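You operate a simulated robot arm through the tools that you are given. There is no shell and no other tool. Be economical: measure what you need, move in short steps, check, and stop when the job is done.

The job below is to be done with a simulated two-armed robot. You get a single attempt, and the scene is never put back.

JOB
Pair the remote with WAVE and set the brightness that its note shows.
Fine: Knob on GLOW, switch on, then hold WAVE's blue button and the remote's pair key together for three seconds; leave it on.
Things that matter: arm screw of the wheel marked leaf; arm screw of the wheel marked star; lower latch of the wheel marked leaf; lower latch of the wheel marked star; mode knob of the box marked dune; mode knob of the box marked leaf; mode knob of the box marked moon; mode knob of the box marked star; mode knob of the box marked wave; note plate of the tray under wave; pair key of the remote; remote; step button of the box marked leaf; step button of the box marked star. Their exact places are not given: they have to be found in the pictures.

Only the result counts: the job must be done as asked and must still hold three seconds after the hand-in. Knocking over, shifting, dropping, spilling or breaking anything else fails it.

ROBOT AND FRAMES
Two 7-joint arms with fingered hands on one trunk, on a base that drives. Base frame: it is fixed to the floor where the robot stands at the start and does not move with it; the origin is under the middle of the robot, x ahead of it, y to its left, z up. Units: mm, rad, N and s.
The left shoulder is at the start at [107, 152, 988], the right one opposite. With the tool pointing down near the work surface each hand reaches from about 500 to 880 mm from the robot's upright axis, wherever it stands, measured 20 degrees to its own side. Places, roughly: arm screw of the wheel marked leaf [600, -600, 1200]; arm screw of the wheel marked star [800, 400, 1500]; lower latch of the wheel marked leaf [500, -500, 1200]; lower latch of the wheel marked star [800, 400, 1200]; mode knob of the box marked dune [1300, 1400, 900]; mode knob of the box marked leaf [700, -500, 900]; mode knob of the box marked moon [1100, 900, 900]; mode knob of the box marked star [1000, 400, 900]; mode knob of the box marked wave [800, 0, 900]; note plate of the tray under wave [600, -200, 800]; pair key of the remote [900, 300, 800]; step button of the box marked leaf [700, -500, 1000]; step button of the box marked star [1000, 400, 1000]; step button of the box marked wave [800, 0, 1000]; switch box marked star [1100, 400, 1000]; switch box marked wave [900, 0, 1000]. Payload 3.8 kg a hand.
The tool frame of a hand sits at the grasp point between the pads (the TCP): z along the fingers, y along the line on which they close. The tips reach 30 mm beyond it. Largest opening 104 mm; the body of the gripper starts 35 mm behind the TCP. The gripper is a hand of 5 fingers: y runs from the thumb to the fingers, the wrist lies at [-15, -104, -178] in the tool frame, and closing takes about 1.5 s.
Orientation is that of the tool frame in the base frame, as a unit quaternion [w, x, y, z]. With the fingers straight down and the wrist toward the robot, the tool's x, y and z point along [0, 1, 0], [1, 0, 0] and [0, 0, -1] of the base frame.

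CONTROLS
- The arms move only by the tool move_arm. It takes "left_rows", "right_rows" or both (then of equal length, played together; a hand with none holds still); each is a list of rows, each a list of 6 numbers: the shift along the tool's x, y, z in mm, then the turn, a rotation vector about the tool's x, y, z in rad. In form: [[dx, dy, dz, ax, ay, az], ...]. A call has 1 to 8 rows; each row is the pose to reach, as a shift and turn from the pose commanded when the call began, along the tool's axes at that moment. "left_jaw" and "right_jaw" are, for a hand that has rows, the finger opening in mm, from 0 to 104, set as the call begins (left out, the last holds). A row lasts 0.2 s, in which the tool goes at most 50 mm and 0.15 rad; a call with a longer step from one row to the next is refused whole, and so is a gripper value outside its range. Where a pose cannot be reached the arm comes as near as it can. A force on the tool above 40 N (or 10 N above the force at the start of the call, whichever is more), or a blocked arm, ends the call early, and 0.2 s more pass. Each finger travels about 72 mm/s and halts on what it meets, pressing with about 32 N; the grip force reading is that of the motor and also rises with nothing between the fingers. The clock runs only during rows and for 0.2 s after the last one: add rows that repeat a pose to give the fingers time. The reply holds the time, the measured pose of the TCP, the force on the tool along the base axes, the opening and the grip force, in the units named above and with some noise, with the torque about the TCP (base axes, N m) and any sound that the robot's microphone picked up.
- Cameras (640 x 400 px; columns grow to the right, rows downward): "scene" is now at [248.3, -21.1, 1183.7]; the picture's right is [-0.24, -0.97, 0.09], its down [-0.09, -0.07, -0.99] and it looks along [0.97, -0.24, -0.07] (base axes); focal length 214 px, centre (320, 200). "left" rides on the left gripper at [-80, -78, -141] in its tool frame; the picture's right is [-0.78, -0.30, 0.56], its down [0.53, -0.78, 0.33] and it looks along [0.33, 0.56, 0.76] (tool axes); focal length 247 px, centre (320, 200). "right" rides on the right gripper at [80, -78, -141] in its tool frame; the picture's right is [-0.78, 0.30, -0.56], its down [-0.53, -0.78, 0.33] and it looks along [-0.34, 0.56, 0.76] (tool axes); focal length 247 px, centre (320, 200).
- snapshot(camera): a new picture of that camera. No time passes.
- move_column(by): slides the trunk up (or, below 0, down) by that many mm; the arms and the scene camera ride with it, the base frame stays. It gives what a move gives, with no picture.
- roll_base(legs): drives the robot by 1 to 6 legs, each [ahead, left, turn to the left] in mm, mm and rad, along the robot's own axes; the way and the turn of a leg run together, so that a leg with both is an arc; at most 1500 mm and 3.142 rad a leg. The arms and the cameras ride along, it lands a little off, and it stops where it bumps. It gives what a move gives.
- curl_fingers(index, middle, ring, little, thumb_bend, thumb_turn, hand): sets how far each is bent, from 0 (flat) to 1 (curled in); at 0.3 the hand is open as for a grip, at 0.7 the pads meet at the TCP. One left out holds its place. A second passes; each finger stops where it meets its share of the squeeze, and holds until it gets a number again. A gripper value or a shape takes the hand back. It gives what a move gives, with no picture; readings hold the bend of each and the force on index, middle, ring, little, thumb and palm. thumb_turn goes from beside the hand (0) to across from the fingers (1), as for a grip.
- preshape(shape, hand): the hand has 5 fingers and takes this shape, open, in about a second: jaw (thumb against the fingers, like two jaws); tri (thumb and two fingers); tip (a fingertip pinch); poke (one finger out to press); point (the index stretched); flat (the hand flat); cup (the hand cupped); fist (a fist). The gripper value then closes the fingers along that shape, each until it touches; the sizes above hold for jaw. It gives what a move gives, with no picture.
- turn_head(pan, tilt): turns the head with the scene camera to pan (to the left, within 1.396 rad either way) and tilt (down, from -0.506 to 1.204), counted from straight ahead of the robot. It gives what a move gives.
- measure_at(camera, pixels): there is no depth. For up to 12 entries [column, row, z] of the newest picture of that camera ("zoom" is the newest enlarged one), the place [x, y] in the base frame at which the ray of that pixel passes the height z, good to about 2 mm. No time passes.
- enlarge(camera, box): a new picture of the part [left, top, right, bottom] of that camera's present view, enlarged. No time passes.
- job_done(): hands the job in; it is judged then, once.

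Work in short steps. Measure before you move; look again where a grasp or a placing could have gone wrong, and mend it. You have 80 turns and 58 pictures in all, those below and enlarged ones among them. Open the grippers and draw the arms clear of the work before you hand the job in, unless the task says otherwise; then end with one line.

The tools are called by a JSON object that holds its "fn" and its "kwargs". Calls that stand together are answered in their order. move_arm: Moves the arms, as the interface text tells. Its arguments: {"type":"object","properties":{"left_rows":{"type":"array","items":{"type":"array","items":{"type":"number"}}},"left_jaw":{"type":"number"},"right_rows":{"type":"array","items":{"type":"array","items":{"type":"number"}}},"right_jaw":{"type":"number"}},"required":[]} The other tools are called the same way: move_column (by) slides the trunk up or down; preshape (shape, hand) gives the hand a shape; curl_fingers (index, middle, ring, little, thumb_bend, thumb_turn, hand) moves the fingers one by one; roll_base (legs) drives the base; turn_head (pan, tilt) turns the head that bears the scene camera; snapshot (camera) takes a picture; measure_at (camera, pixels) gives the place at which the rays of pixels pass given heights; enlarge (camera, box) takes an enlarged picture of a part of a camera's view; job_done () hands the job in.

At the start:

```text
time_s: 0.0
left_tcp_pos: [436.4, 259.8, 1194.6]
left_ee_rot: [-0.001, 0.707, 0.707, 0.0]
left_contact_force: [-0.5, -0.5, 0.2]
left_wrist_torque: [0.05, -0.01, 0.0]
left_finger_gap: 103.6
left_grip_force: 0.1
left_shape: jaw
left_bend: [0.3, 0.3, 0.3, 0.3, 0.3, 0.98]
left_finger forces: [0.0, 0.0, 0.0, 0.0, 0.1, 0.1]
right_tcp_pos: [444.8, -105.6, 1301.9]
right_ee_rot: [-0.002, 0.707, 0.707, -0.001]
right_contact_force: [0.3, 0.8, -0.2]
right_wrist_torque: [0.01, 0.0, -0.03]
right_finger_gap: 103.5
right_grip_force: 0.0
right_shape: jaw
right_bend: [0.3, 0.3, 0.3, 0.3, 0.3, 0.98]
right_finger forces: [0.0, 0.0, 0.1, 0.1, 0.1, 0.1]
trunk travel left (down, up): [-89.0, 367.0]
robot x, y, heading: [1.6, 1.5, -0.002]
head pan, tilt: [-0.257, -0.265]
```

scene: 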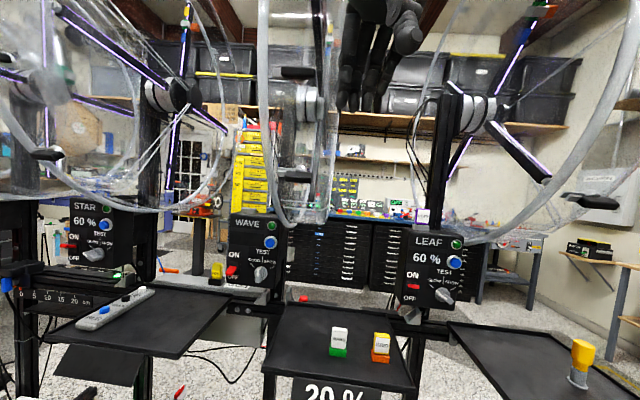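
right: 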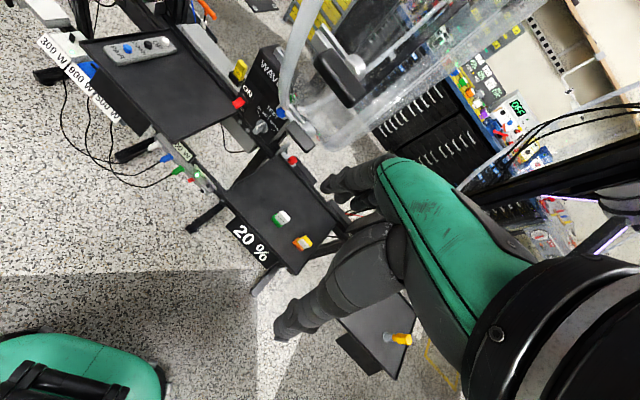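
left: 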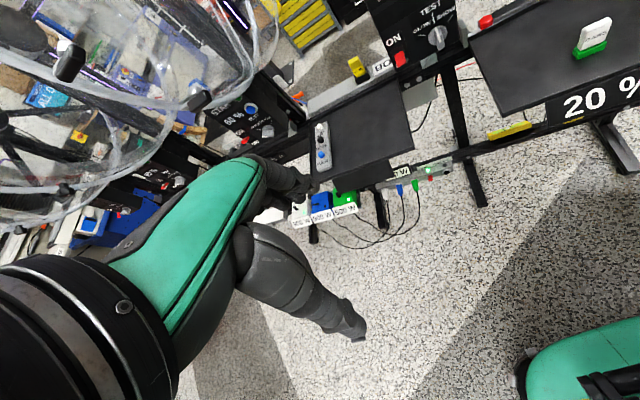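

The scene shows WAVE box around (260,250), the remote on the STAR tray around (115,308), note "20 %" at (335,393). I enlarge both areas.

{"fn": "enlarge", "kwargs": {"camera": "scene", "box": [200, 200, 320, 310]}}

{"fn": "enlarge", "kwargs": {"camera": "scene", "box": [30, 250, 230, 375]}}

{"fn": "turn_head", "kwargs": {"pan": 0.0, "tilt": 0.5}}

{"fn": "snapshot", "kwargs": {"camera": "scene"}}

```text
3.64 times, centred on (260, 255) of scene
```

zoom: 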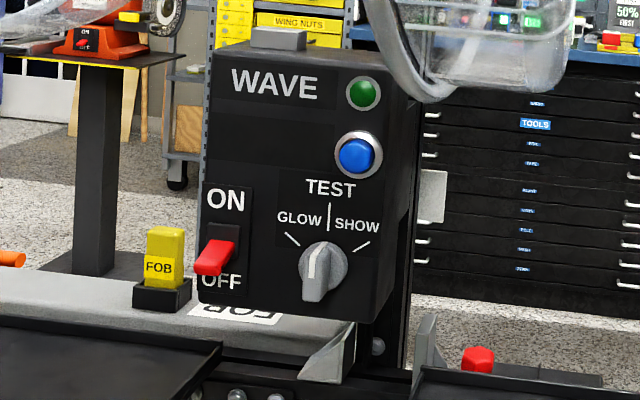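

```text
3.20 times, centred on (130, 312) of scene
```

zoom: 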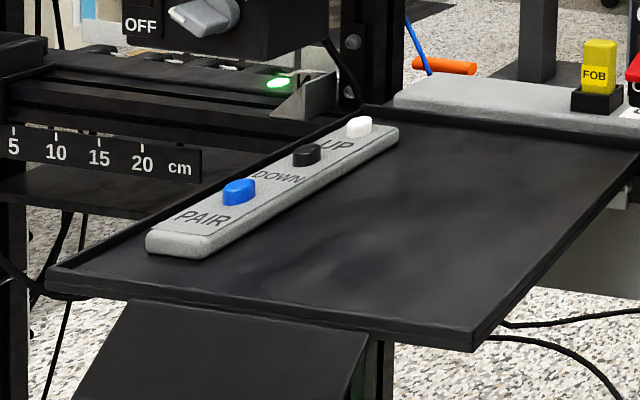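

```text
time_s: 1.1
left_tcp_pos: [437.7, 259.7, 1194.6]
left_ee_rot: [0.0, 0.707, 0.707, 0.0]
left_contact_force: [-0.3, 0.4, 0.5]
left_wrist_torque: [0.01, 0.0, -0.01]
left_finger_gap: 103.7
left_grip_force: 0.0
left_shape: jaw
left_bend: [0.3, 0.3, 0.3, 0.3, 0.3, 0.98]
left_finger forces: [0.0, 0.1, 0.0, 0.0, 0.1, 0.0]
right_tcp_pos: [443.8, -105.6, 1301.8]
right_ee_rot: [-0.001, 0.707, 0.707, 0.0]
right_contact_force: [-0.1, 0.3, 0.0]
right_wrist_torque: [0.01, 0.01, 0.01]
right_finger_gap: 103.7
right_grip_force: 0.0
right_shape: jaw
right_bend: [0.3, 0.3, 0.3, 0.3, 0.3, 0.98]
right_finger forces: [0.1, 0.1, 0.0, 0.0, 0.1, 0.0]
trunk travel left (down, up): [-89.0, 367.0]
robot x, y, heading: [-0.1, -0.5, 0.0]
head pan, tilt: [0.0, 0.499]
```

```text
52 pictures are left
```

scene: 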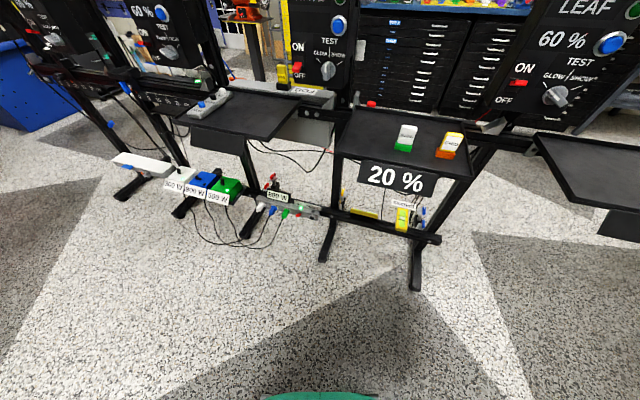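

Note reads 20 %. I aim the head at the WAVE box and remote and take views at two trunk heights for stereo.

{"fn": "turn_head", "kwargs": {"pan": 0.15, "tilt": 0.3}}

{"fn": "snapshot", "kwargs": {"camera": "scene"}}

{"fn": "measure_at", "kwargs": {"camera": "scene", "pixels": [[320, 200, 900], [320, 200, 1000], [320, 300, 900], [220, 200, 900]]}}

```text
time_s: 1.8
left_tcp_pos: [436.9, 259.0, 1194.3]
left_ee_rot: [0.0, 0.707, 0.707, 0.0]
left_contact_force: [-0.7, -0.4, -0.4]
left_wrist_torque: [0.01, 0.04, 0.01]
left_finger_gap: 103.7
left_grip_force: 0.0
left_shape: jaw
left_bend: [0.3, 0.3, 0.3, 0.3, 0.3, 0.98]
left_finger forces: [0.0, 0.0, 0.0, 0.1, 0.0, 0.1]
right_tcp_pos: [444.4, -105.0, 1302.0]
right_ee_rot: [-0.001, 0.707, 0.707, 0.0]
right_contact_force: [-0.6, 0.3, 1.1]
right_wrist_torque: [0.0, -0.01, -0.01]
right_finger_gap: 103.9
right_grip_force: 0.1
right_shape: jaw
right_bend: [0.3, 0.3, 0.3, 0.3, 0.3, 0.98]
right_finger forces: [0.0, 0.1, 0.0, 0.0, 0.1, 0.0]
trunk travel left (down, up): [-89.0, 367.0]
robot x, y, heading: [0.6, -0.8, -0.001]
head pan, tilt: [0.15, 0.3]
```

```text
51 pictures are left
```

scene: 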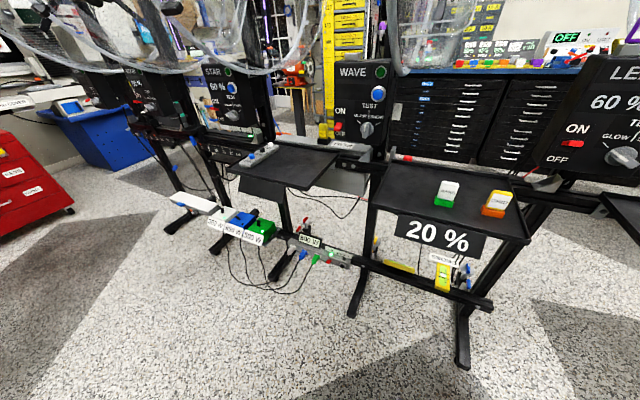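

```text
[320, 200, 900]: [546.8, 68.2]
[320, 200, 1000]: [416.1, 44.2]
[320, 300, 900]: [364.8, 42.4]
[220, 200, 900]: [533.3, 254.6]
```

I enlarge the WAVE box/remote region now, then lower the trunk for a second view.

{"fn": "enlarge", "kwargs": {"camera": "scene", "box": [230, 50, 410, 162]}}

{"fn": "measure_at", "kwargs": {"camera": "zoom", "pixels": [[320, 200, 900], [320, 200, 1000]]}}

```text
3.56 times, centred on (320, 106) of scene
```

zoom: 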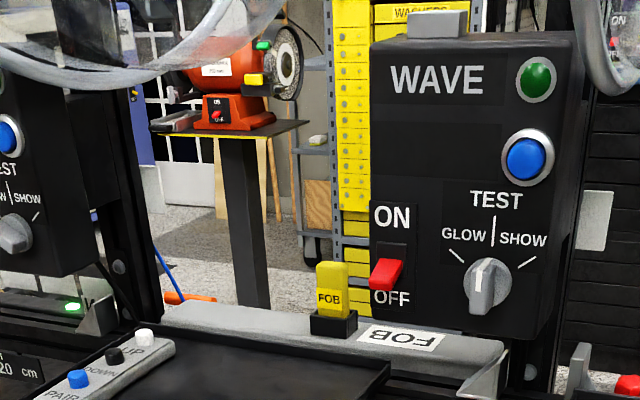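

```text
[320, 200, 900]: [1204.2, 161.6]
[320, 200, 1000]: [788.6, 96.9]
```

Measure the rays of the key points in this zoom, then lower the trunk.

{"fn": "measure_at", "kwargs": {"camera": "zoom", "pixels": [[525, 158, 900], [525, 158, 1000], [481, 272, 900], [387, 272, 900], [387, 272, 800], [79, 378, 800], [79, 378, 900], [145, 338, 800], [481, 272, 1000], [440, 22, 1000], [330, 310, 850], [115, 356, 800]]}}

{"fn": "move_column", "kwargs": {"by": -85}}

{"fn": "snapshot", "kwargs": {"camera": "scene"}}

{"fn": "enlarge", "kwargs": {"camera": "scene", "box": [230, 30, 410, 142]}}

{"fn": "snapshot", "kwargs": {"camera": "right"}}

{"fn": "snapshot", "kwargs": {"camera": "left"}}

```text
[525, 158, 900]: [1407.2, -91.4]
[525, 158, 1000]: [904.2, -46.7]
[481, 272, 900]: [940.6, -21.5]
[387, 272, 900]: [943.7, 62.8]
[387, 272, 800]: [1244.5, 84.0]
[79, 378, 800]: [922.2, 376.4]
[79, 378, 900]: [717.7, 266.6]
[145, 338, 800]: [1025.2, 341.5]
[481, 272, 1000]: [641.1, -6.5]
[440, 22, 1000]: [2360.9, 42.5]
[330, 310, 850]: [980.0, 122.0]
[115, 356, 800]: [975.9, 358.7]
```

```text
time_s: 3.0
left_tcp_pos: [465.2, 258.1, 1079.8]
left_ee_rot: [-0.021, 0.707, 0.706, -0.022]
left_contact_force: [0.3, 0.4, -0.2]
left_wrist_torque: [-0.02, -0.01, 0.01]
left_finger_gap: 103.5
left_grip_force: 0.0
left_shape: jaw
left_bend: [0.3, 0.3, 0.3, 0.3, 0.3, 0.98]
left_finger forces: [0.0, 0.0, 0.0, 0.0, 0.1, 0.1]
right_tcp_pos: [531.6, -106.0, 1130.6]
right_ee_rot: [-0.06, 0.705, 0.705, -0.058]
right_contact_force: [-0.1, 0.7, 0.4]
right_wrist_torque: [0.0, -0.06, -0.02]
right_finger_gap: 103.9
right_grip_force: 0.1
right_shape: jaw
right_bend: [0.3, 0.3, 0.3, 0.3, 0.3, 0.98]
right_finger forces: [0.0, 0.0, 0.1, 0.0, 0.1, 0.0]
trunk travel left (down, up): [-4.0, 452.0]
robot x, y, heading: [4.4, 1.5, 0.001]
head pan, tilt: [0.15, 0.3]
```

```text
49 pictures are left
```

scene: 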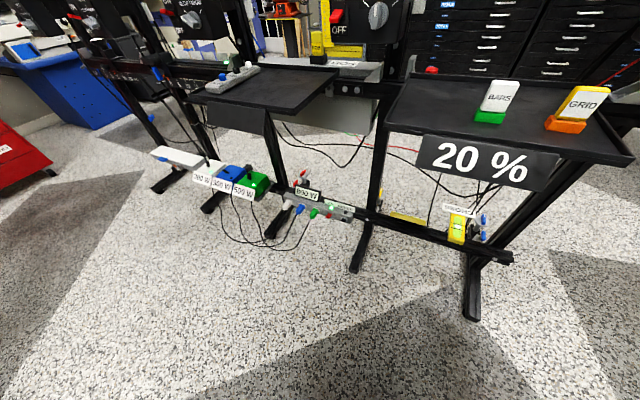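

```text
3.56 times, centred on (320, 86) of scene
```

zoom: 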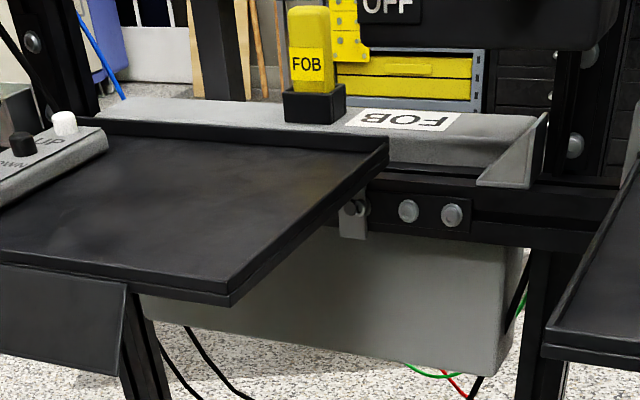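

```text
47 pictures are left
```

right: 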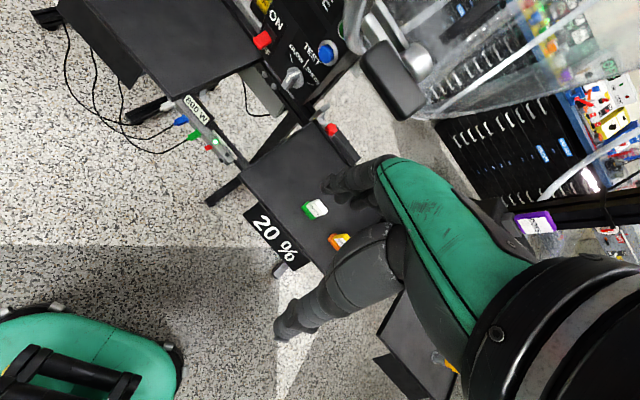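

```text
46 pictures are left
```

left: 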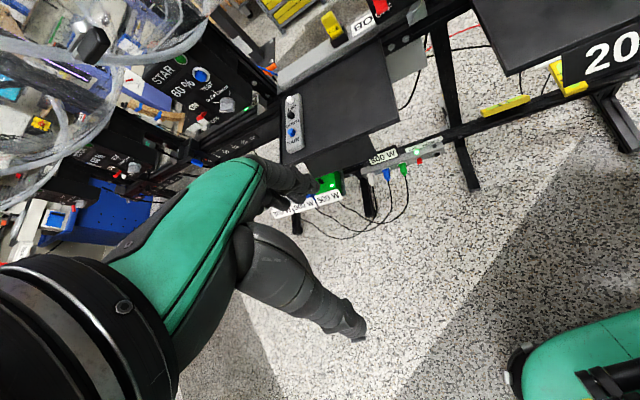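

Both hand cameras see the targets: right camera blue button (326,52), knob (292,77), switch (262,40); left camera pair key (291,132), up (291,99). I measure rays.

{"fn": "measure_at", "kwargs": {"camera": "right", "pixels": [[326, 52, 900], [326, 52, 1000], [292, 77, 900], [292, 77, 1000], [262, 40, 900], [262, 40, 1000]]}}

{"fn": "measure_at", "kwargs": {"camera": "left", "pixels": [[291, 132, 800], [291, 132, 900], [291, 99, 800], [291, 99, 900]]}}

{"fn": "measure_at", "kwargs": {"camera": "scene", "pixels": [[222, 76, 800], [222, 76, 900], [249, 64, 800], [378, 14, 900], [378, 14, 1000]]}}

```text
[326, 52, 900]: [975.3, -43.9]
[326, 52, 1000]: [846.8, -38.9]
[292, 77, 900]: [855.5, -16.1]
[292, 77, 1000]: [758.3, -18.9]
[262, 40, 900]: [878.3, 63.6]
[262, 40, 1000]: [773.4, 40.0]
```

```text
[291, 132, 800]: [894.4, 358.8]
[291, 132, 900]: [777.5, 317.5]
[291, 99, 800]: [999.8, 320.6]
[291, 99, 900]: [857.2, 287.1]
```

```text
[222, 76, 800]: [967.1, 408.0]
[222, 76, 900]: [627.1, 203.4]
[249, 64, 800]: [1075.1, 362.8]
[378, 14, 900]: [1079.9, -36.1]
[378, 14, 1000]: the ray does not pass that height
```

Triangulated: blue button ≈(827,-39,1015), knob ≈(815,-16,942), switch ≈(843,56,933), pair key ≈(857,344,831). Now I need to know where the wheel over WAVE hangs; raise the trunk back and look higher.

{"fn": "move_column", "kwargs": {"by": 85}}

{"fn": "turn_head", "kwargs": {"pan": 0.0, "tilt": -0.15}}

{"fn": "snapshot", "kwargs": {"camera": "scene"}}

{"fn": "snapshot", "kwargs": {"camera": "right"}}

```text
time_s: 4.3
left_tcp_pos: [468.1, 259.3, 1161.1]
left_ee_rot: [-0.023, 0.707, 0.706, -0.025]
left_contact_force: [-0.1, 0.7, -0.9]
left_wrist_torque: [0.04, 0.05, 0.03]
left_finger_gap: 103.7
left_grip_force: 0.1
left_shape: jaw
left_bend: [0.3, 0.3, 0.3, 0.3, 0.3, 0.98]
left_finger forces: [0.0, 0.0, 0.0, 0.0, 0.0, 0.0]
right_tcp_pos: [536.7, -104.8, 1213.0]
right_ee_rot: [-0.061, 0.705, 0.704, -0.06]
right_contact_force: [-0.4, 0.7, -0.2]
right_wrist_torque: [-0.02, 0.0, -0.03]
right_finger_gap: 103.5
right_grip_force: 0.1
right_shape: jaw
right_bend: [0.3, 0.3, 0.3, 0.3, 0.3, 0.98]
right_finger forces: [0.0, 0.1, 0.1, 0.1, 0.1, 0.0]
trunk travel left (down, up): [-89.0, 367.0]
robot x, y, heading: [1.4, -0.6, 0.002]
head pan, tilt: [0.15, 0.3]
```

```text
time_s: 5.2
left_tcp_pos: [467.9, 258.9, 1163.6]
left_ee_rot: [-0.022, 0.708, 0.706, -0.023]
left_contact_force: [-0.7, -0.1, -1.4]
left_wrist_torque: [0.03, -0.02, 0.0]
left_finger_gap: 103.2
left_grip_force: 0.0
left_shape: jaw
left_bend: [0.3, 0.3, 0.3, 0.3, 0.3, 0.98]
left_finger forces: [0.0, 0.1, 0.0, 0.1, 0.0, 0.0]
right_tcp_pos: [533.8, -105.2, 1213.6]
right_ee_rot: [-0.061, 0.704, 0.705, -0.059]
right_contact_force: [0.6, 0.0, -0.6]
right_wrist_torque: [0.0, 0.0, 0.01]
right_finger_gap: 103.6
right_grip_force: 0.1
right_shape: jaw
right_bend: [0.3, 0.3, 0.3, 0.3, 0.3, 0.98]
right_finger forces: [0.0, 0.0, 0.1, 0.0, 0.0, 0.0]
trunk travel left (down, up): [-89.0, 367.0]
robot x, y, heading: [-2.9, 1.8, -0.002]
head pan, tilt: [0.0, -0.15]
```

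```text
45 pictures are left
```

scene: 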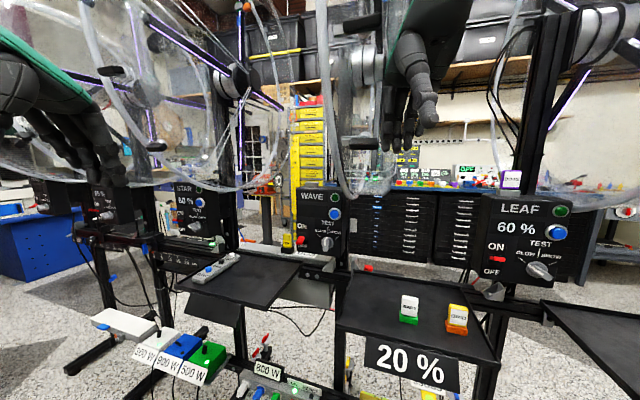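

```text
44 pictures are left
```

right: 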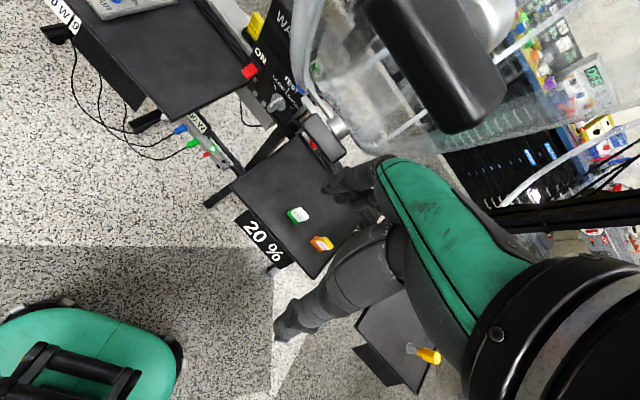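

Lower latch of WAVE's wheel: scene (362,143), right (325,138); upper bar: scene (362,22), right (435,65). Triangulate.

{"fn": "measure_at", "kwargs": {"camera": "scene", "pixels": [[362, 143, 1100], [362, 143, 1200], [362, 22, 1300], [362, 22, 1400], [355, 197, 1100], [355, 197, 1000]]}}

{"fn": "measure_at", "kwargs": {"camera": "right", "pixels": [[325, 138, 1100], [325, 138, 1200], [435, 65, 1300], [435, 65, 1200], [285, 80, 1100], [285, 80, 1000]]}}

```text
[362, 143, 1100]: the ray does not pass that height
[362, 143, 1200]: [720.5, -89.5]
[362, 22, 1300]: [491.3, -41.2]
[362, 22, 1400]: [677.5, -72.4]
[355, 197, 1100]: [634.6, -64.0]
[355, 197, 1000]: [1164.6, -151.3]
```

```text
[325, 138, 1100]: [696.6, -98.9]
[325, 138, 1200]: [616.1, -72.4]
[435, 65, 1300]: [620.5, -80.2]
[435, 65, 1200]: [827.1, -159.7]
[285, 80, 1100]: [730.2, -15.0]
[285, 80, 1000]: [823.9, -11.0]
```

Wheel's bottom is at z≈1090 near x 620–720, y≈-75, so work below it. Check floor clearances: stand feet and my own base front in hand camera views.

{"fn": "measure_at", "kwargs": {"camera": "right", "pixels": [[40, 303, 250], [170, 350, 250], [275, 268, 0], [210, 205, 0], [240, 250, 780], [300, 290, 780], [232, 178, 800]]}}

{"fn": "turn_head", "kwargs": {"pan": 0.1, "tilt": 0.75}}

{"fn": "snapshot", "kwargs": {"camera": "scene"}}

```text
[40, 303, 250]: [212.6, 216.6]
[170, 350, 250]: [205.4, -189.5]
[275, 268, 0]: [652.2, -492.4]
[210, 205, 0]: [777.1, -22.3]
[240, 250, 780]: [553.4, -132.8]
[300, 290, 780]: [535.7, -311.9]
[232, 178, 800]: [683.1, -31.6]
```

```text
time_s: 6.4
left_tcp_pos: [467.6, 258.6, 1163.1]
left_ee_rot: [-0.022, 0.708, 0.706, -0.023]
left_contact_force: [-0.3, 0.1, 0.6]
left_wrist_torque: [0.01, 0.02, 0.01]
left_finger_gap: 103.9
left_grip_force: 0.1
left_shape: jaw
left_bend: [0.3, 0.3, 0.3, 0.3, 0.3, 0.98]
left_finger forces: [0.1, 0.0, 0.0, 0.0, 0.0, 0.0]
right_tcp_pos: [534.2, -105.1, 1214.6]
right_ee_rot: [-0.061, 0.704, 0.705, -0.059]
right_contact_force: [-0.8, -0.1, -0.6]
right_wrist_torque: [-0.01, 0.0, 0.01]
right_finger_gap: 103.7
right_grip_force: 0.1
right_shape: jaw
right_bend: [0.3, 0.3, 0.3, 0.3, 0.3, 0.98]
right_finger forces: [0.1, 0.1, 0.0, 0.0, 0.0, 0.1]
trunk travel left (down, up): [-89.0, 367.0]
robot x, y, heading: [2.7, -3.6, 0.004]
head pan, tilt: [0.099, 0.75]
```

```text
43 pictures are left
```

scene: 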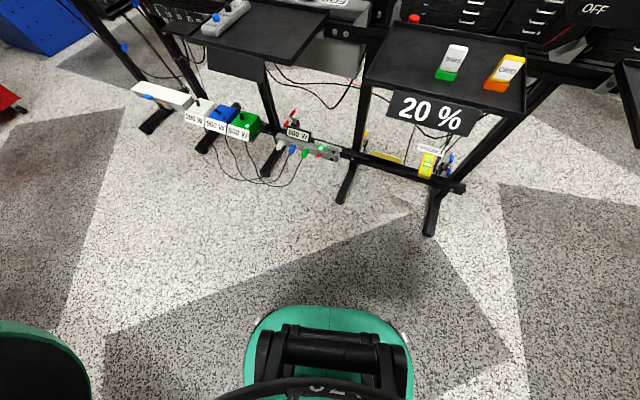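

Floor is clear for ~150 mm ahead. I pull the right hand back and down, below the wheel, before driving.

{"fn": "move_arm", "kwargs": {"right_rows": [[0, -40, 0, 0, 0, 0], [0, -70, 0, 0, 0, 0], [0, -80, 45, 0, 0, 0], [0, -80, 90, 0, 0, 0], [0, -80, 135, 0, 0, 0], [0, -80, 180, 0, 0, 0], [0, -80, 210, 0, 0, 0]]}}

{"fn": "preshape", "kwargs": {"shape": "poke", "hand": "right"}}

{"fn": "preshape", "kwargs": {"shape": "poke", "hand": "left"}}

{"fn": "roll_base", "kwargs": {"legs": [[0, 150, 0], [120, 0, 0]]}}

{"fn": "turn_head", "kwargs": {"pan": 0.0, "tilt": 0.2}}

{"fn": "snapshot", "kwargs": {"camera": "scene"}}

{"fn": "snapshot", "kwargs": {"camera": "left"}}

```text
time_s: 8.0
left_tcp_pos: [468.6, 258.6, 1163.4]
left_ee_rot: [-0.023, 0.708, 0.706, -0.023]
left_contact_force: [0.4, -0.6, 0.3]
left_wrist_torque: [0.04, -0.04, 0.01]
left_finger_gap: 103.6
left_grip_force: 0.1
left_shape: jaw
left_bend: [0.3, 0.3, 0.3, 0.3, 0.3, 0.98]
left_finger forces: [0.0, 0.0, 0.0, 0.1, 0.1, 0.0]
right_tcp_pos: [420.1, -106.6, 1021.0]
right_ee_rot: [-0.06, 0.705, 0.704, -0.058]
right_contact_force: [-0.3, 0.1, 0.4]
right_wrist_torque: [-0.01, -0.01, 0.0]
right_finger_gap: 103.6
right_grip_force: 0.1
right_shape: jaw
right_bend: [0.3, 0.3, 0.3, 0.3, 0.3, 0.98]
right_finger forces: [0.0, 0.0, 0.1, 0.1, 0.0, 0.0]
trunk travel left (down, up): [-89.0, 367.0]
robot x, y, heading: [-3.4, -4.5, -0.003]
head pan, tilt: [0.099, 0.75]
```

```text
time_s: 8.9
left_tcp_pos: [468.0, 258.8, 1163.5]
left_ee_rot: [-0.022, 0.707, 0.706, -0.023]
left_contact_force: [0.4, -1.0, 0.5]
left_wrist_torque: [0.03, -0.01, -0.01]
left_finger_gap: 103.7
left_grip_force: 0.1
left_shape: jaw
left_bend: [0.3, 0.3, 0.3, 0.3, 0.3, 0.98]
left_finger forces: [0.1, 0.0, 0.1, 0.1, 0.1, 0.0]
right_tcp_pos: [420.3, -105.2, 1021.5]
right_ee_rot: [-0.062, 0.705, 0.704, -0.059]
right_contact_force: [0.1, -0.1, -0.3]
right_wrist_torque: [-0.01, 0.02, 0.01]
right_finger_gap: 0.1
right_grip_force: 0.1
right_shape: poke
right_bend: [0.7, 0.7, 0.99, 0.99, 1.0, 1.0]
right_finger forces: [0.1, 0.1, 0.1, 0.1, 0.0, 0.1]
trunk travel left (down, up): [-89.0, 367.0]
robot x, y, heading: [1.8, 0.1, 0.004]
head pan, tilt: [0.099, 0.75]
```

```text
time_s: 9.8
left_tcp_pos: [466.5, 258.6, 1162.8]
left_ee_rot: [-0.022, 0.707, 0.706, -0.023]
left_contact_force: [0.0, 0.0, 0.2]
left_wrist_torque: [0.0, 0.01, 0.0]
left_finger_gap: 0.4
left_grip_force: 0.1
left_shape: poke
left_bend: [0.7, 0.7, 0.99, 0.99, 1.0, 1.0]
left_finger forces: [0.1, 0.0, 0.0, 0.0, 0.0, 0.0]
right_tcp_pos: [419.9, -105.5, 1021.1]
right_ee_rot: [-0.061, 0.705, 0.704, -0.059]
right_contact_force: [-0.3, -0.5, -0.4]
right_wrist_torque: [-0.01, 0.01, -0.02]
right_finger_gap: 0.3
right_grip_force: 0.1
right_shape: poke
right_bend: [0.7, 0.7, 0.99, 0.99, 1.0, 1.0]
right_finger forces: [0.1, 0.1, 0.0, 0.1, 0.0, 0.0]
trunk travel left (down, up): [-89.0, 367.0]
robot x, y, heading: [1.3, -2.3, 0.005]
head pan, tilt: [0.099, 0.75]
```

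```text
time_s: 11.9
left_tcp_pos: [590.1, 398.3, 1163.7]
left_ee_rot: [-0.022, 0.711, 0.703, -0.023]
left_contact_force: [0.6, 0.6, -0.3]
left_wrist_torque: [0.0, 0.03, -0.01]
left_finger_gap: 0.0
left_grip_force: 0.1
left_shape: poke
left_bend: [0.7, 0.7, 0.99, 0.99, 1.0, 1.0]
left_finger forces: [0.0, 0.0, 0.0, 0.1, 0.0, 0.0]
right_tcp_pos: [539.6, 35.7, 1020.4]
right_ee_rot: [-0.061, 0.708, 0.701, -0.058]
right_contact_force: [-0.3, -0.2, -0.3]
right_wrist_torque: [0.0, 0.02, 0.01]
right_finger_gap: 0.1
right_grip_force: 0.0
right_shape: poke
right_bend: [0.7, 0.7, 0.99, 0.99, 1.0, 1.0]
right_finger forces: [0.1, 0.0, 0.0, 0.0, 0.1, 0.1]
trunk travel left (down, up): [-89.0, 367.0]
robot x, y, heading: [120.8, 144.9, -0.008]
head pan, tilt: [0.099, 0.75]
```

```text
time_s: 12.9
left_tcp_pos: [589.3, 398.4, 1163.8]
left_ee_rot: [-0.021, 0.711, 0.703, -0.022]
left_contact_force: [-0.7, -0.1, -0.2]
left_wrist_torque: [0.01, -0.02, -0.02]
left_finger_gap: 0.0
left_grip_force: 0.0
left_shape: poke
left_bend: [0.7, 0.7, 0.99, 0.99, 1.0, 1.0]
left_finger forces: [0.0, 0.0, 0.1, 0.0, 0.0, 0.0]
right_tcp_pos: [540.0, 35.1, 1022.4]
right_ee_rot: [-0.06, 0.708, 0.701, -0.057]
right_contact_force: [0.0, 0.0, 0.4]
right_wrist_torque: [0.02, 0.01, 0.02]
right_finger_gap: 0.2
right_grip_force: 0.1
right_shape: poke
right_bend: [0.7, 0.7, 0.99, 0.99, 1.0, 1.0]
right_finger forces: [0.1, 0.0, 0.1, 0.1, 0.0, 0.1]
trunk travel left (down, up): [-89.0, 367.0]
robot x, y, heading: [121.2, 146.4, -0.007]
head pan, tilt: [0.0, 0.201]
```

```text
42 pictures are left
```

scene: 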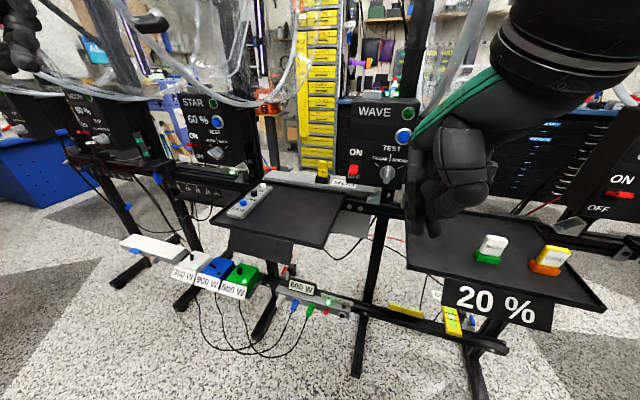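

```text
41 pictures are left
```

left: 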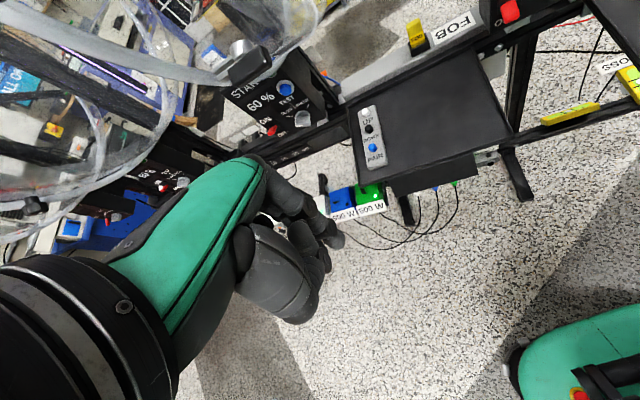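

Robot is at (121,146). Plan: left hand pinches knob (wrist to the left, so turning to GLOW rolls it downward). Move the right hand aside to the right and bring left down while turning it forward-pointing.

{"fn": "preshape", "kwargs": {"shape": "tip", "hand": "left"}}

{"fn": "move_arm", "kwargs": {"right_rows": [[-30, 0, 0, 0, 0, 0], [-60, 0, 0, 0, 0, 0], [-90, 0, 0, 0, 0, 0], [-120, 0, 0, 0, 0, 0], [-150, 0, 0, 0, 0, 0], [-180, 0, 0, 0, 0, 0], [-200, 0, 0, 0, 0, 0], [-220, 0, 0, 0, 0, 0]], "left_rows": [[0, -40, 30, -0.08, 0.08, 0.08], [0, -60, 60, -0.165, 0.165, 0.165], [0, -60, 90, -0.25, 0.25, 0.25], [0, -60, 120, -0.335, 0.335, 0.335], [0, -60, 140, -0.42, 0.42, 0.42], [0, -60, 160, -0.505, 0.505, 0.505], [0, -60, 180, -0.59, 0.59, 0.59], [-20, -60, 200, -0.675, 0.675, 0.675]]}}

{"fn": "snapshot", "kwargs": {"camera": "scene"}}

```text
time_s: 13.8
left_tcp_pos: [590.7, 398.5, 1162.5]
left_ee_rot: [-0.02, 0.711, 0.703, -0.022]
left_contact_force: [0.0, -1.1, 0.6]
left_wrist_torque: [0.0, -0.01, 0.01]
left_finger_gap: 104.1
left_grip_force: 0.0
left_shape: tip
left_bend: [0.3, 0.98, 0.99, 0.99, 0.3, 0.98]
left_finger forces: [0.0, 0.1, 0.1, 0.1, 0.0, 0.1]
right_tcp_pos: [539.3, 35.7, 1022.3]
right_ee_rot: [-0.061, 0.708, 0.701, -0.057]
right_contact_force: [0.6, 0.1, -0.3]
right_wrist_torque: [0.01, -0.04, -0.01]
right_finger_gap: 0.0
right_grip_force: 0.2
right_shape: poke
right_bend: [0.7, 0.7, 0.99, 0.99, 1.0, 1.0]
right_finger forces: [0.1, 0.0, 0.1, 0.0, 0.0, 0.0]
trunk travel left (down, up): [-89.0, 367.0]
robot x, y, heading: [119.1, 146.5, -0.007]
head pan, tilt: [0.0, 0.201]
```

```text
time_s: 15.6
left_tcp_pos: [599.2, 417.9, 1038.6]
left_ee_rot: [-0.01, 0.831, 0.36, 0.424]
left_contact_force: [-0.2, -0.4, 0.6]
left_wrist_torque: [0.0, 0.02, 0.02]
left_finger_gap: 104.0
left_grip_force: 0.1
left_shape: tip
left_bend: [0.3, 0.98, 0.99, 0.99, 0.3, 0.98]
left_finger forces: [0.0, 0.0, 0.0, 0.0, 0.0, 0.1]
left hand out of reach, approached as far as the arm can: row 5, 6, 7, 8
right_tcp_pos: [535.4, -185.0, 1020.2]
right_ee_rot: [-0.061, 0.707, 0.702, -0.059]
right_contact_force: [-0.3, 0.4, -0.6]
right_wrist_torque: [0.01, 0.0, -0.01]
right_finger_gap: 0.0
right_grip_force: 0.1
right_shape: poke
right_bend: [0.7, 0.7, 0.99, 0.99, 1.0, 1.0]
right_finger forces: [0.0, 0.1, 0.0, 0.0, 0.1, 0.1]
trunk travel left (down, up): [-89.0, 367.0]
robot x, y, heading: [123.1, 144.5, -0.009]
head pan, tilt: [0.0, 0.201]
```

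```text
40 pictures are left
```

scene: 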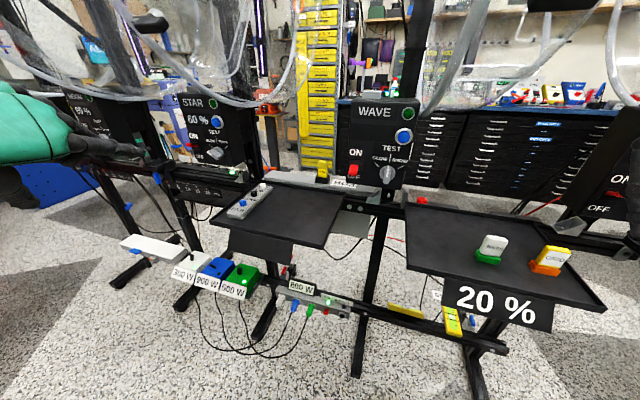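

Left halted at reach limit (too close in). I continue the turn while moving the hand forward-right, to ~(640,150,990).

{"fn": "move_arm", "kwargs": {"left_rows": [[-22, 26, -3, 0, 0, 0], [-45, 52, -6, -0.07, 0.07, 0.07], [-67, 78, -8, -0.15, 0.15, 0.15], [-89, 104, -11, -0.23, 0.23, 0.23], [-112, 130, -14, -0.31, 0.31, 0.31], [-134, 156, -17, -0.39, 0.39, 0.39], [-156, 182, -19, -0.46, 0.46, 0.46], [-178, 208, -22, -0.534, 0.534, 0.534]]}}

```text
time_s: 17.4
left_tcp_pos: [642.0, 148.8, 985.5]
left_ee_rot: [0.004, 0.729, -0.004, 0.685]
left_contact_force: [0.0, -0.1, 0.3]
left_wrist_torque: [-0.02, 0.0, -0.03]
left_finger_gap: 103.8
left_grip_force: 0.0
left_shape: tip
left_bend: [0.3, 0.98, 0.99, 0.99, 0.3, 0.98]
left_finger forces: [0.1, 0.0, 0.1, 0.1, 0.0, 0.0]
left hand out of reach, approached as far as the arm can: row 1, 2, 3, 4, 5, 6, 7
right_tcp_pos: [535.9, -185.8, 1021.5]
right_ee_rot: [-0.062, 0.708, 0.701, -0.058]
right_contact_force: [0.1, 0.4, 0.8]
right_wrist_torque: [0.0, 0.04, -0.02]
right_finger_gap: 0.0
right_grip_force: 0.1
right_shape: poke
right_bend: [0.7, 0.7, 0.99, 0.99, 1.0, 1.0]
right_finger forces: [0.0, 0.1, 0.0, 0.0, 0.0, 0.1]
trunk travel left (down, up): [-89.0, 367.0]
robot x, y, heading: [120.9, 146.6, -0.009]
head pan, tilt: [0.0, 0.201]
```

Left hand now points forward at (642,149,985). Look with both cameras.

{"fn": "enlarge", "kwargs": {"camera": "scene", "box": [300, 80, 460, 210]}}

{"fn": "snapshot", "kwargs": {"camera": "left"}}

{"fn": "snapshot", "kwargs": {"camera": "right"}}

```text
3.08 times, centred on (380, 145) of scene
```

zoom: 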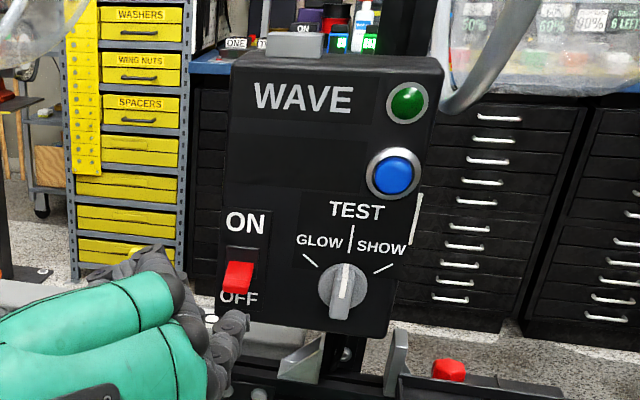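

```text
38 pictures are left
```

left: 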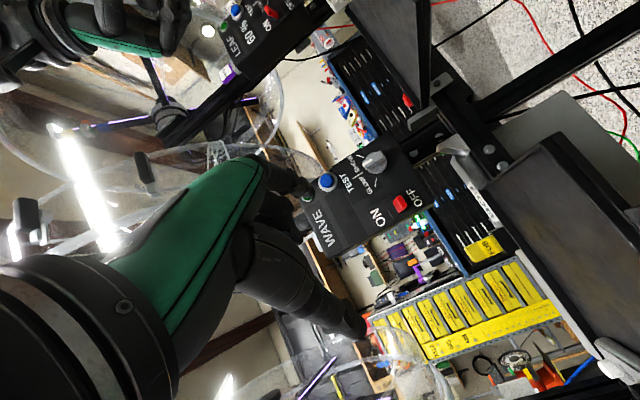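

```text
37 pictures are left
```

right: 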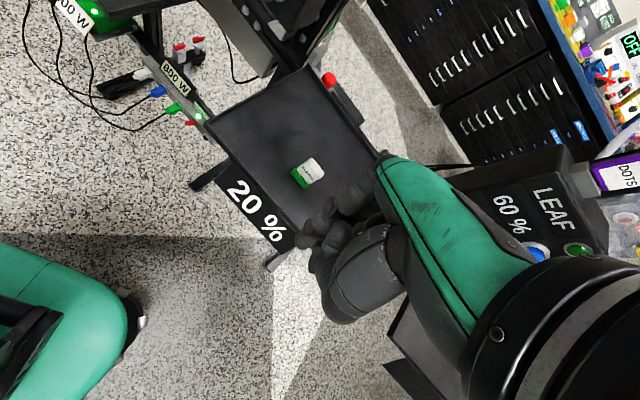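

Triangulate knob, switch and button again from scene zoom and left camera.

{"fn": "measure_at", "kwargs": {"camera": "zoom", "pixels": [[343, 290, 900], [343, 290, 1000], [238, 278, 900], [238, 278, 1000], [393, 173, 900], [393, 173, 1000], [347, 265, 900], [347, 265, 1000], [340, 318, 900], [340, 318, 1000]]}}

{"fn": "measure_at", "kwargs": {"camera": "left", "pixels": [[375, 162, 900], [375, 162, 1000], [400, 202, 900], [400, 202, 950], [326, 181, 1000], [326, 181, 1050]]}}

```text
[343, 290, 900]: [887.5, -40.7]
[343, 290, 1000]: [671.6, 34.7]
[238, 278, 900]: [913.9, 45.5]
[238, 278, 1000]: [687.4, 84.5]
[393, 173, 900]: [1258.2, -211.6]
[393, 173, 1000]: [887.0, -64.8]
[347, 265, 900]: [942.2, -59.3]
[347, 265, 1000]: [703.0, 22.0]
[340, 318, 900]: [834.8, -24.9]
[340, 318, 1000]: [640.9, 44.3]
```

```text
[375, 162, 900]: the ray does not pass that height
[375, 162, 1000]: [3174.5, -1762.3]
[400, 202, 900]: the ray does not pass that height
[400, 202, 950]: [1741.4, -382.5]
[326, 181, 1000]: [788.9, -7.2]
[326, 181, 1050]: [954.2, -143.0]
```

Knob ≈(827,-19,929), switch ≈(841,58,930), button ≈(833,-43,1014). Measure box top-front edge to get the face's yaw.

{"fn": "measure_at", "kwargs": {"camera": "zoom", "pixels": [[232, 57, 1055], [443, 72, 1055], [262, 97, 1040], [350, 101, 1040], [223, 306, 900], [388, 338, 900]]}}

```text
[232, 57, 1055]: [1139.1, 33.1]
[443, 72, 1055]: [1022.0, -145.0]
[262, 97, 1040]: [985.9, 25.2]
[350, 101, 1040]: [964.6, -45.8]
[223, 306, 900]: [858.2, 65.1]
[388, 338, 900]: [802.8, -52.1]
```

Face yaw is roughly 15–20° (turned to its left). I move left TCP to a pre-grasp ~85 mm off the knob, yawed −0.25 rad.

{"fn": "move_arm", "kwargs": {"left_rows": [[-12, 35, 26, -0.06, 0, 0], [-25, 71, 52, -0.12, 0, 0], [-37, 106, 78, -0.19, 0, 0], [-49, 142, 104, -0.25, 0, 0]]}}

{"fn": "snapshot", "kwargs": {"camera": "left"}}

{"fn": "enlarge", "kwargs": {"camera": "scene", "box": [300, 80, 460, 210]}}

```text
time_s: 18.4
left_tcp_pos: [740.5, 7.3, 927.3]
left_ee_rot: [0.095, 0.723, -0.088, 0.679]
left_contact_force: [-1.4, -0.5, 0.2]
left_wrist_torque: [-0.01, 0.0, -0.02]
left_finger_gap: 104.0
left_grip_force: 0.0
left_shape: tip
left_bend: [0.3, 0.98, 0.99, 0.99, 0.3, 0.98]
left_finger forces: [0.0, 0.0, 0.0, 0.0, 0.0, 0.1]
right_tcp_pos: [535.9, -185.6, 1020.3]
right_ee_rot: [-0.061, 0.708, 0.701, -0.058]
right_contact_force: [0.8, -0.3, -0.5]
right_wrist_torque: [0.02, 0.04, -0.01]
right_finger_gap: 0.0
right_grip_force: 0.0
right_shape: poke
right_bend: [0.7, 0.7, 0.99, 0.99, 1.0, 1.0]
right_finger forces: [0.0, 0.0, 0.1, 0.0, 0.0, 0.0]
trunk travel left (down, up): [-89.0, 367.0]
robot x, y, heading: [123.2, 143.3, -0.012]
head pan, tilt: [0.0, 0.201]
```

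```text
36 pictures are left
```

left: 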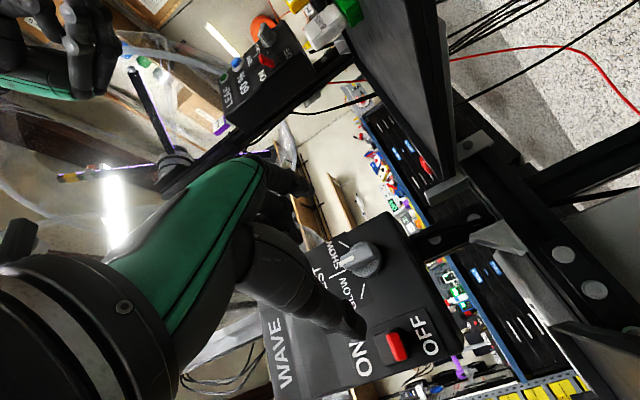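

```text
3.08 times, centred on (380, 145) of scene
```

zoom: 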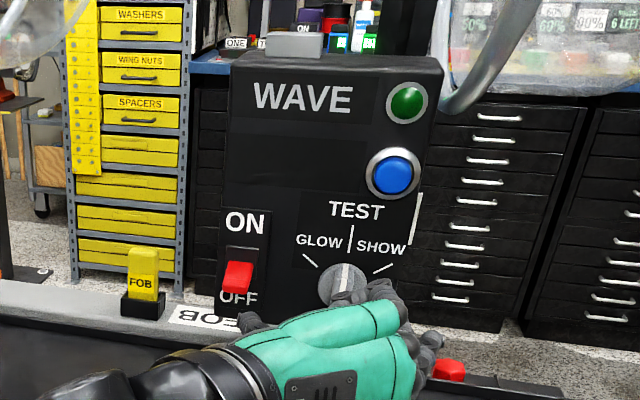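

The tool axis line passes right through the knob (predicted (362,257) vs seen (362,258)), ~85 mm ahead. Advance 62 mm and look.

{"fn": "move_arm", "kwargs": {"left_rows": [[0, 0, 16, 0, 0, 0], [0, 0, 32, 0, 0, 0], [0, 0, 48, 0, 0, 0], [0, 0, 62, 0, 0, 0]]}}

{"fn": "snapshot", "kwargs": {"camera": "left"}}

{"fn": "enlarge", "kwargs": {"camera": "scene", "box": [330, 120, 450, 200]}}

```text
time_s: 19.4
left_tcp_pos: [792.1, -11.4, 929.9]
left_ee_rot: [0.099, 0.721, -0.091, 0.68]
left_contact_force: [-37.4, -4.3, -1.4]
left_wrist_torque: [-0.18, 0.23, 2.35]
left_finger_gap: 104.0
left_grip_force: 0.1
left_shape: tip
left_bend: [0.3, 0.98, 0.99, 0.99, 0.22, 0.96]
left_finger forces: [0.1, 0.0, 0.1, 0.0, 41.6, 0.0]
right_tcp_pos: [526.7, -186.0, 1023.0]
right_ee_rot: [-0.058, 0.708, 0.702, -0.055]
right_contact_force: [-1.0, -0.7, 0.1]
right_wrist_torque: [0.01, -0.01, -0.01]
right_finger_gap: 0.0
right_grip_force: 0.1
right_shape: poke
right_bend: [0.7, 0.7, 0.99, 0.99, 1.0, 1.0]
right_finger forces: [0.0, 0.0, 0.1, 0.0, 0.0, 0.0]
trunk travel left (down, up): [-89.0, 367.0]
robot x, y, heading: [121.0, 142.7, -0.014]
head pan, tilt: [0.0, 0.201]
```

```text
34 pictures are left
```

left: 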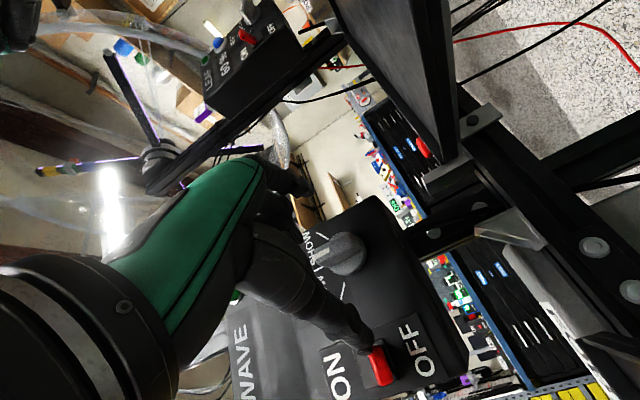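

```text
5.00 times, centred on (390, 160) of scene
```

zoom: 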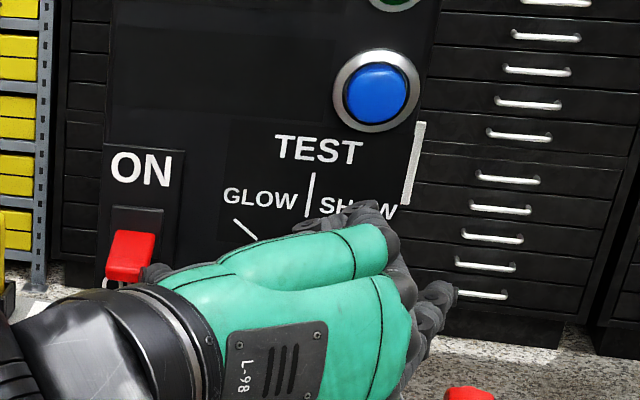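

Thumb touched the switch plate (41 N). Back off 25 mm and narrow the opening to 50 mm.

{"fn": "move_arm", "kwargs": {"left_rows": [[0, 0, -20, 0, 0, 0], [0, 0, -30, 0, 0, 0], [0, 0, -30, 0, 0, 0], [0, 0, -30, 0, 0, 0], [0, 0, -30, 0, 0, 0]], "left_jaw": 50}}

{"fn": "snapshot", "kwargs": {"camera": "left"}}

```text
time_s: 20.6
left_tcp_pos: [774.1, 0.9, 928.9]
left_ee_rot: [0.095, 0.723, -0.088, 0.679]
left_contact_force: [-0.4, 0.4, 1.1]
left_wrist_torque: [0.04, -0.03, 0.0]
left_finger_gap: 50.3
left_grip_force: 0.1
left_shape: tip
left_bend: [0.73, 0.98, 0.99, 0.99, 0.7, 1.0]
left_finger forces: [0.0, 0.0, 0.0, 0.0, 0.0, 0.0]
right_tcp_pos: [534.3, -185.0, 1020.4]
right_ee_rot: [-0.062, 0.707, 0.702, -0.058]
right_contact_force: [0.8, -0.9, 0.4]
right_wrist_torque: [0.0, 0.0, -0.03]
right_finger_gap: 0.0
right_grip_force: 0.2
right_shape: poke
right_bend: [0.7, 0.7, 0.99, 0.99, 1.0, 1.0]
right_finger forces: [0.0, 0.1, 0.0, 0.0, 0.1, 0.0]
trunk travel left (down, up): [-89.0, 367.0]
robot x, y, heading: [124.4, 144.5, -0.007]
head pan, tilt: [0.0, 0.201]
```

```text
32 pictures are left
```

left: 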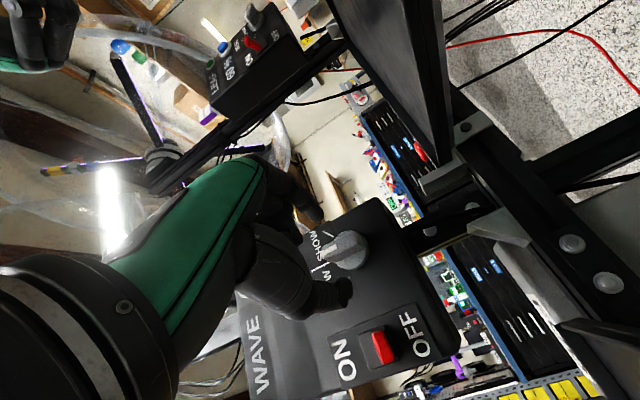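

Tips clear at ±25 mm around the knob line. Advance 26 mm.

{"fn": "move_arm", "kwargs": {"left_rows": [[0, 0, 10, 0, 0, 0], [0, 0, 20, 0, 0, 0], [0, 0, 26, 0, 0, 0]]}}

{"fn": "enlarge", "kwargs": {"camera": "left", "box": [250, 180, 450, 305]}}

```text
time_s: 21.4
left_tcp_pos: [798.7, -6.5, 925.1]
left_ee_rot: [0.094, 0.723, -0.087, 0.679]
left_contact_force: [-0.2, -0.4, 0.8]
left_wrist_torque: [-0.02, -0.03, 0.01]
left_finger_gap: 50.6
left_grip_force: 0.1
left_shape: tip
left_bend: [0.73, 0.98, 0.99, 0.99, 0.7, 1.0]
left_finger forces: [0.1, 0.1, 0.0, 0.0, 0.0, 0.1]
right_tcp_pos: [534.8, -185.8, 1020.9]
right_ee_rot: [-0.061, 0.708, 0.701, -0.058]
right_contact_force: [0.4, -0.9, 0.7]
right_wrist_torque: [-0.02, -0.01, 0.02]
right_finger_gap: 0.2
right_grip_force: 0.0
right_shape: poke
right_bend: [0.7, 0.7, 0.99, 0.99, 1.0, 1.0]
right_finger forces: [0.0, 0.1, 0.0, 0.0, 0.0, 0.1]
trunk travel left (down, up): [-89.0, 367.0]
robot x, y, heading: [119.9, 145.0, -0.007]
head pan, tilt: [0.0, 0.201]
```

```text
3.20 times, centred on (350, 242) of left
```

zoom: 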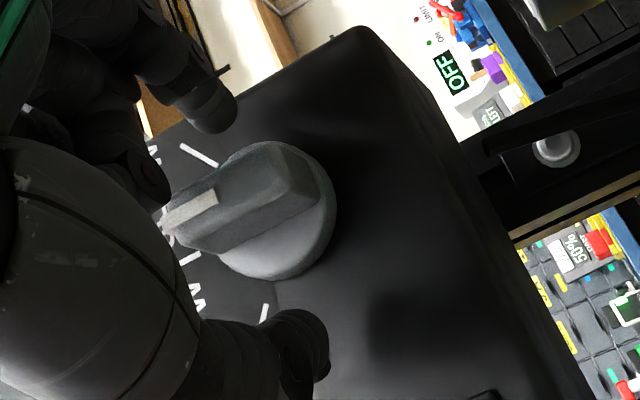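

Index tip (215,110) and thumb tip (310,340) straddle the knob bar. Close on it gently.

{"fn": "move_arm", "kwargs": {"left_rows": [[0, 0, 2, 0, 0, 0], [0, 0, 2, 0, 0, 0], [0, 0, 2, 0, 0, 0], [0, 0, 2, 0, 0, 0], [0, 0, 2, 0, 0, 0], [0, 0, 2, 0, 0, 0]], "left_jaw": 5}}

{"fn": "enlarge", "kwargs": {"camera": "left", "box": [250, 180, 450, 305]}}

```text
time_s: 22.8
left_tcp_pos: [801.1, -7.0, 925.4]
left_ee_rot: [0.095, 0.723, -0.089, 0.679]
left_contact_force: [-5.1, -3.5, 0.3]
left_wrist_torque: [-0.02, 0.03, -0.32]
left_finger_gap: 8.2
left_grip_force: 32.0
left_shape: tip
left_bend: [0.71, 1.0, 1.0, 1.0, 0.73, 1.0]
left_finger forces: [35.5, 0.0, 0.1, 0.0, 26.3, 0.0]
right_tcp_pos: [534.5, -185.7, 1020.4]
right_ee_rot: [-0.061, 0.708, 0.701, -0.058]
right_contact_force: [-0.1, 0.2, 0.8]
right_wrist_torque: [0.01, -0.03, 0.04]
right_finger_gap: 0.0
right_grip_force: 0.0
right_shape: poke
right_bend: [0.7, 0.7, 0.99, 0.99, 1.0, 1.0]
right_finger forces: [0.0, 0.0, 0.0, 0.1, 0.0, 0.1]
trunk travel left (down, up): [-89.0, 367.0]
robot x, y, heading: [121.2, 143.6, -0.011]
head pan, tilt: [0.0, 0.201]
```

```text
3.20 times, centred on (350, 242) of left
```

zoom: 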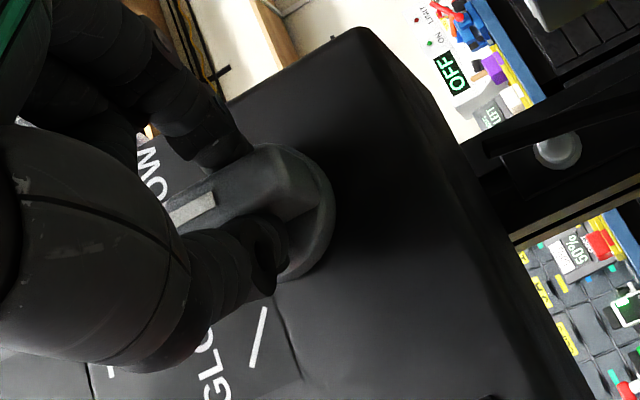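

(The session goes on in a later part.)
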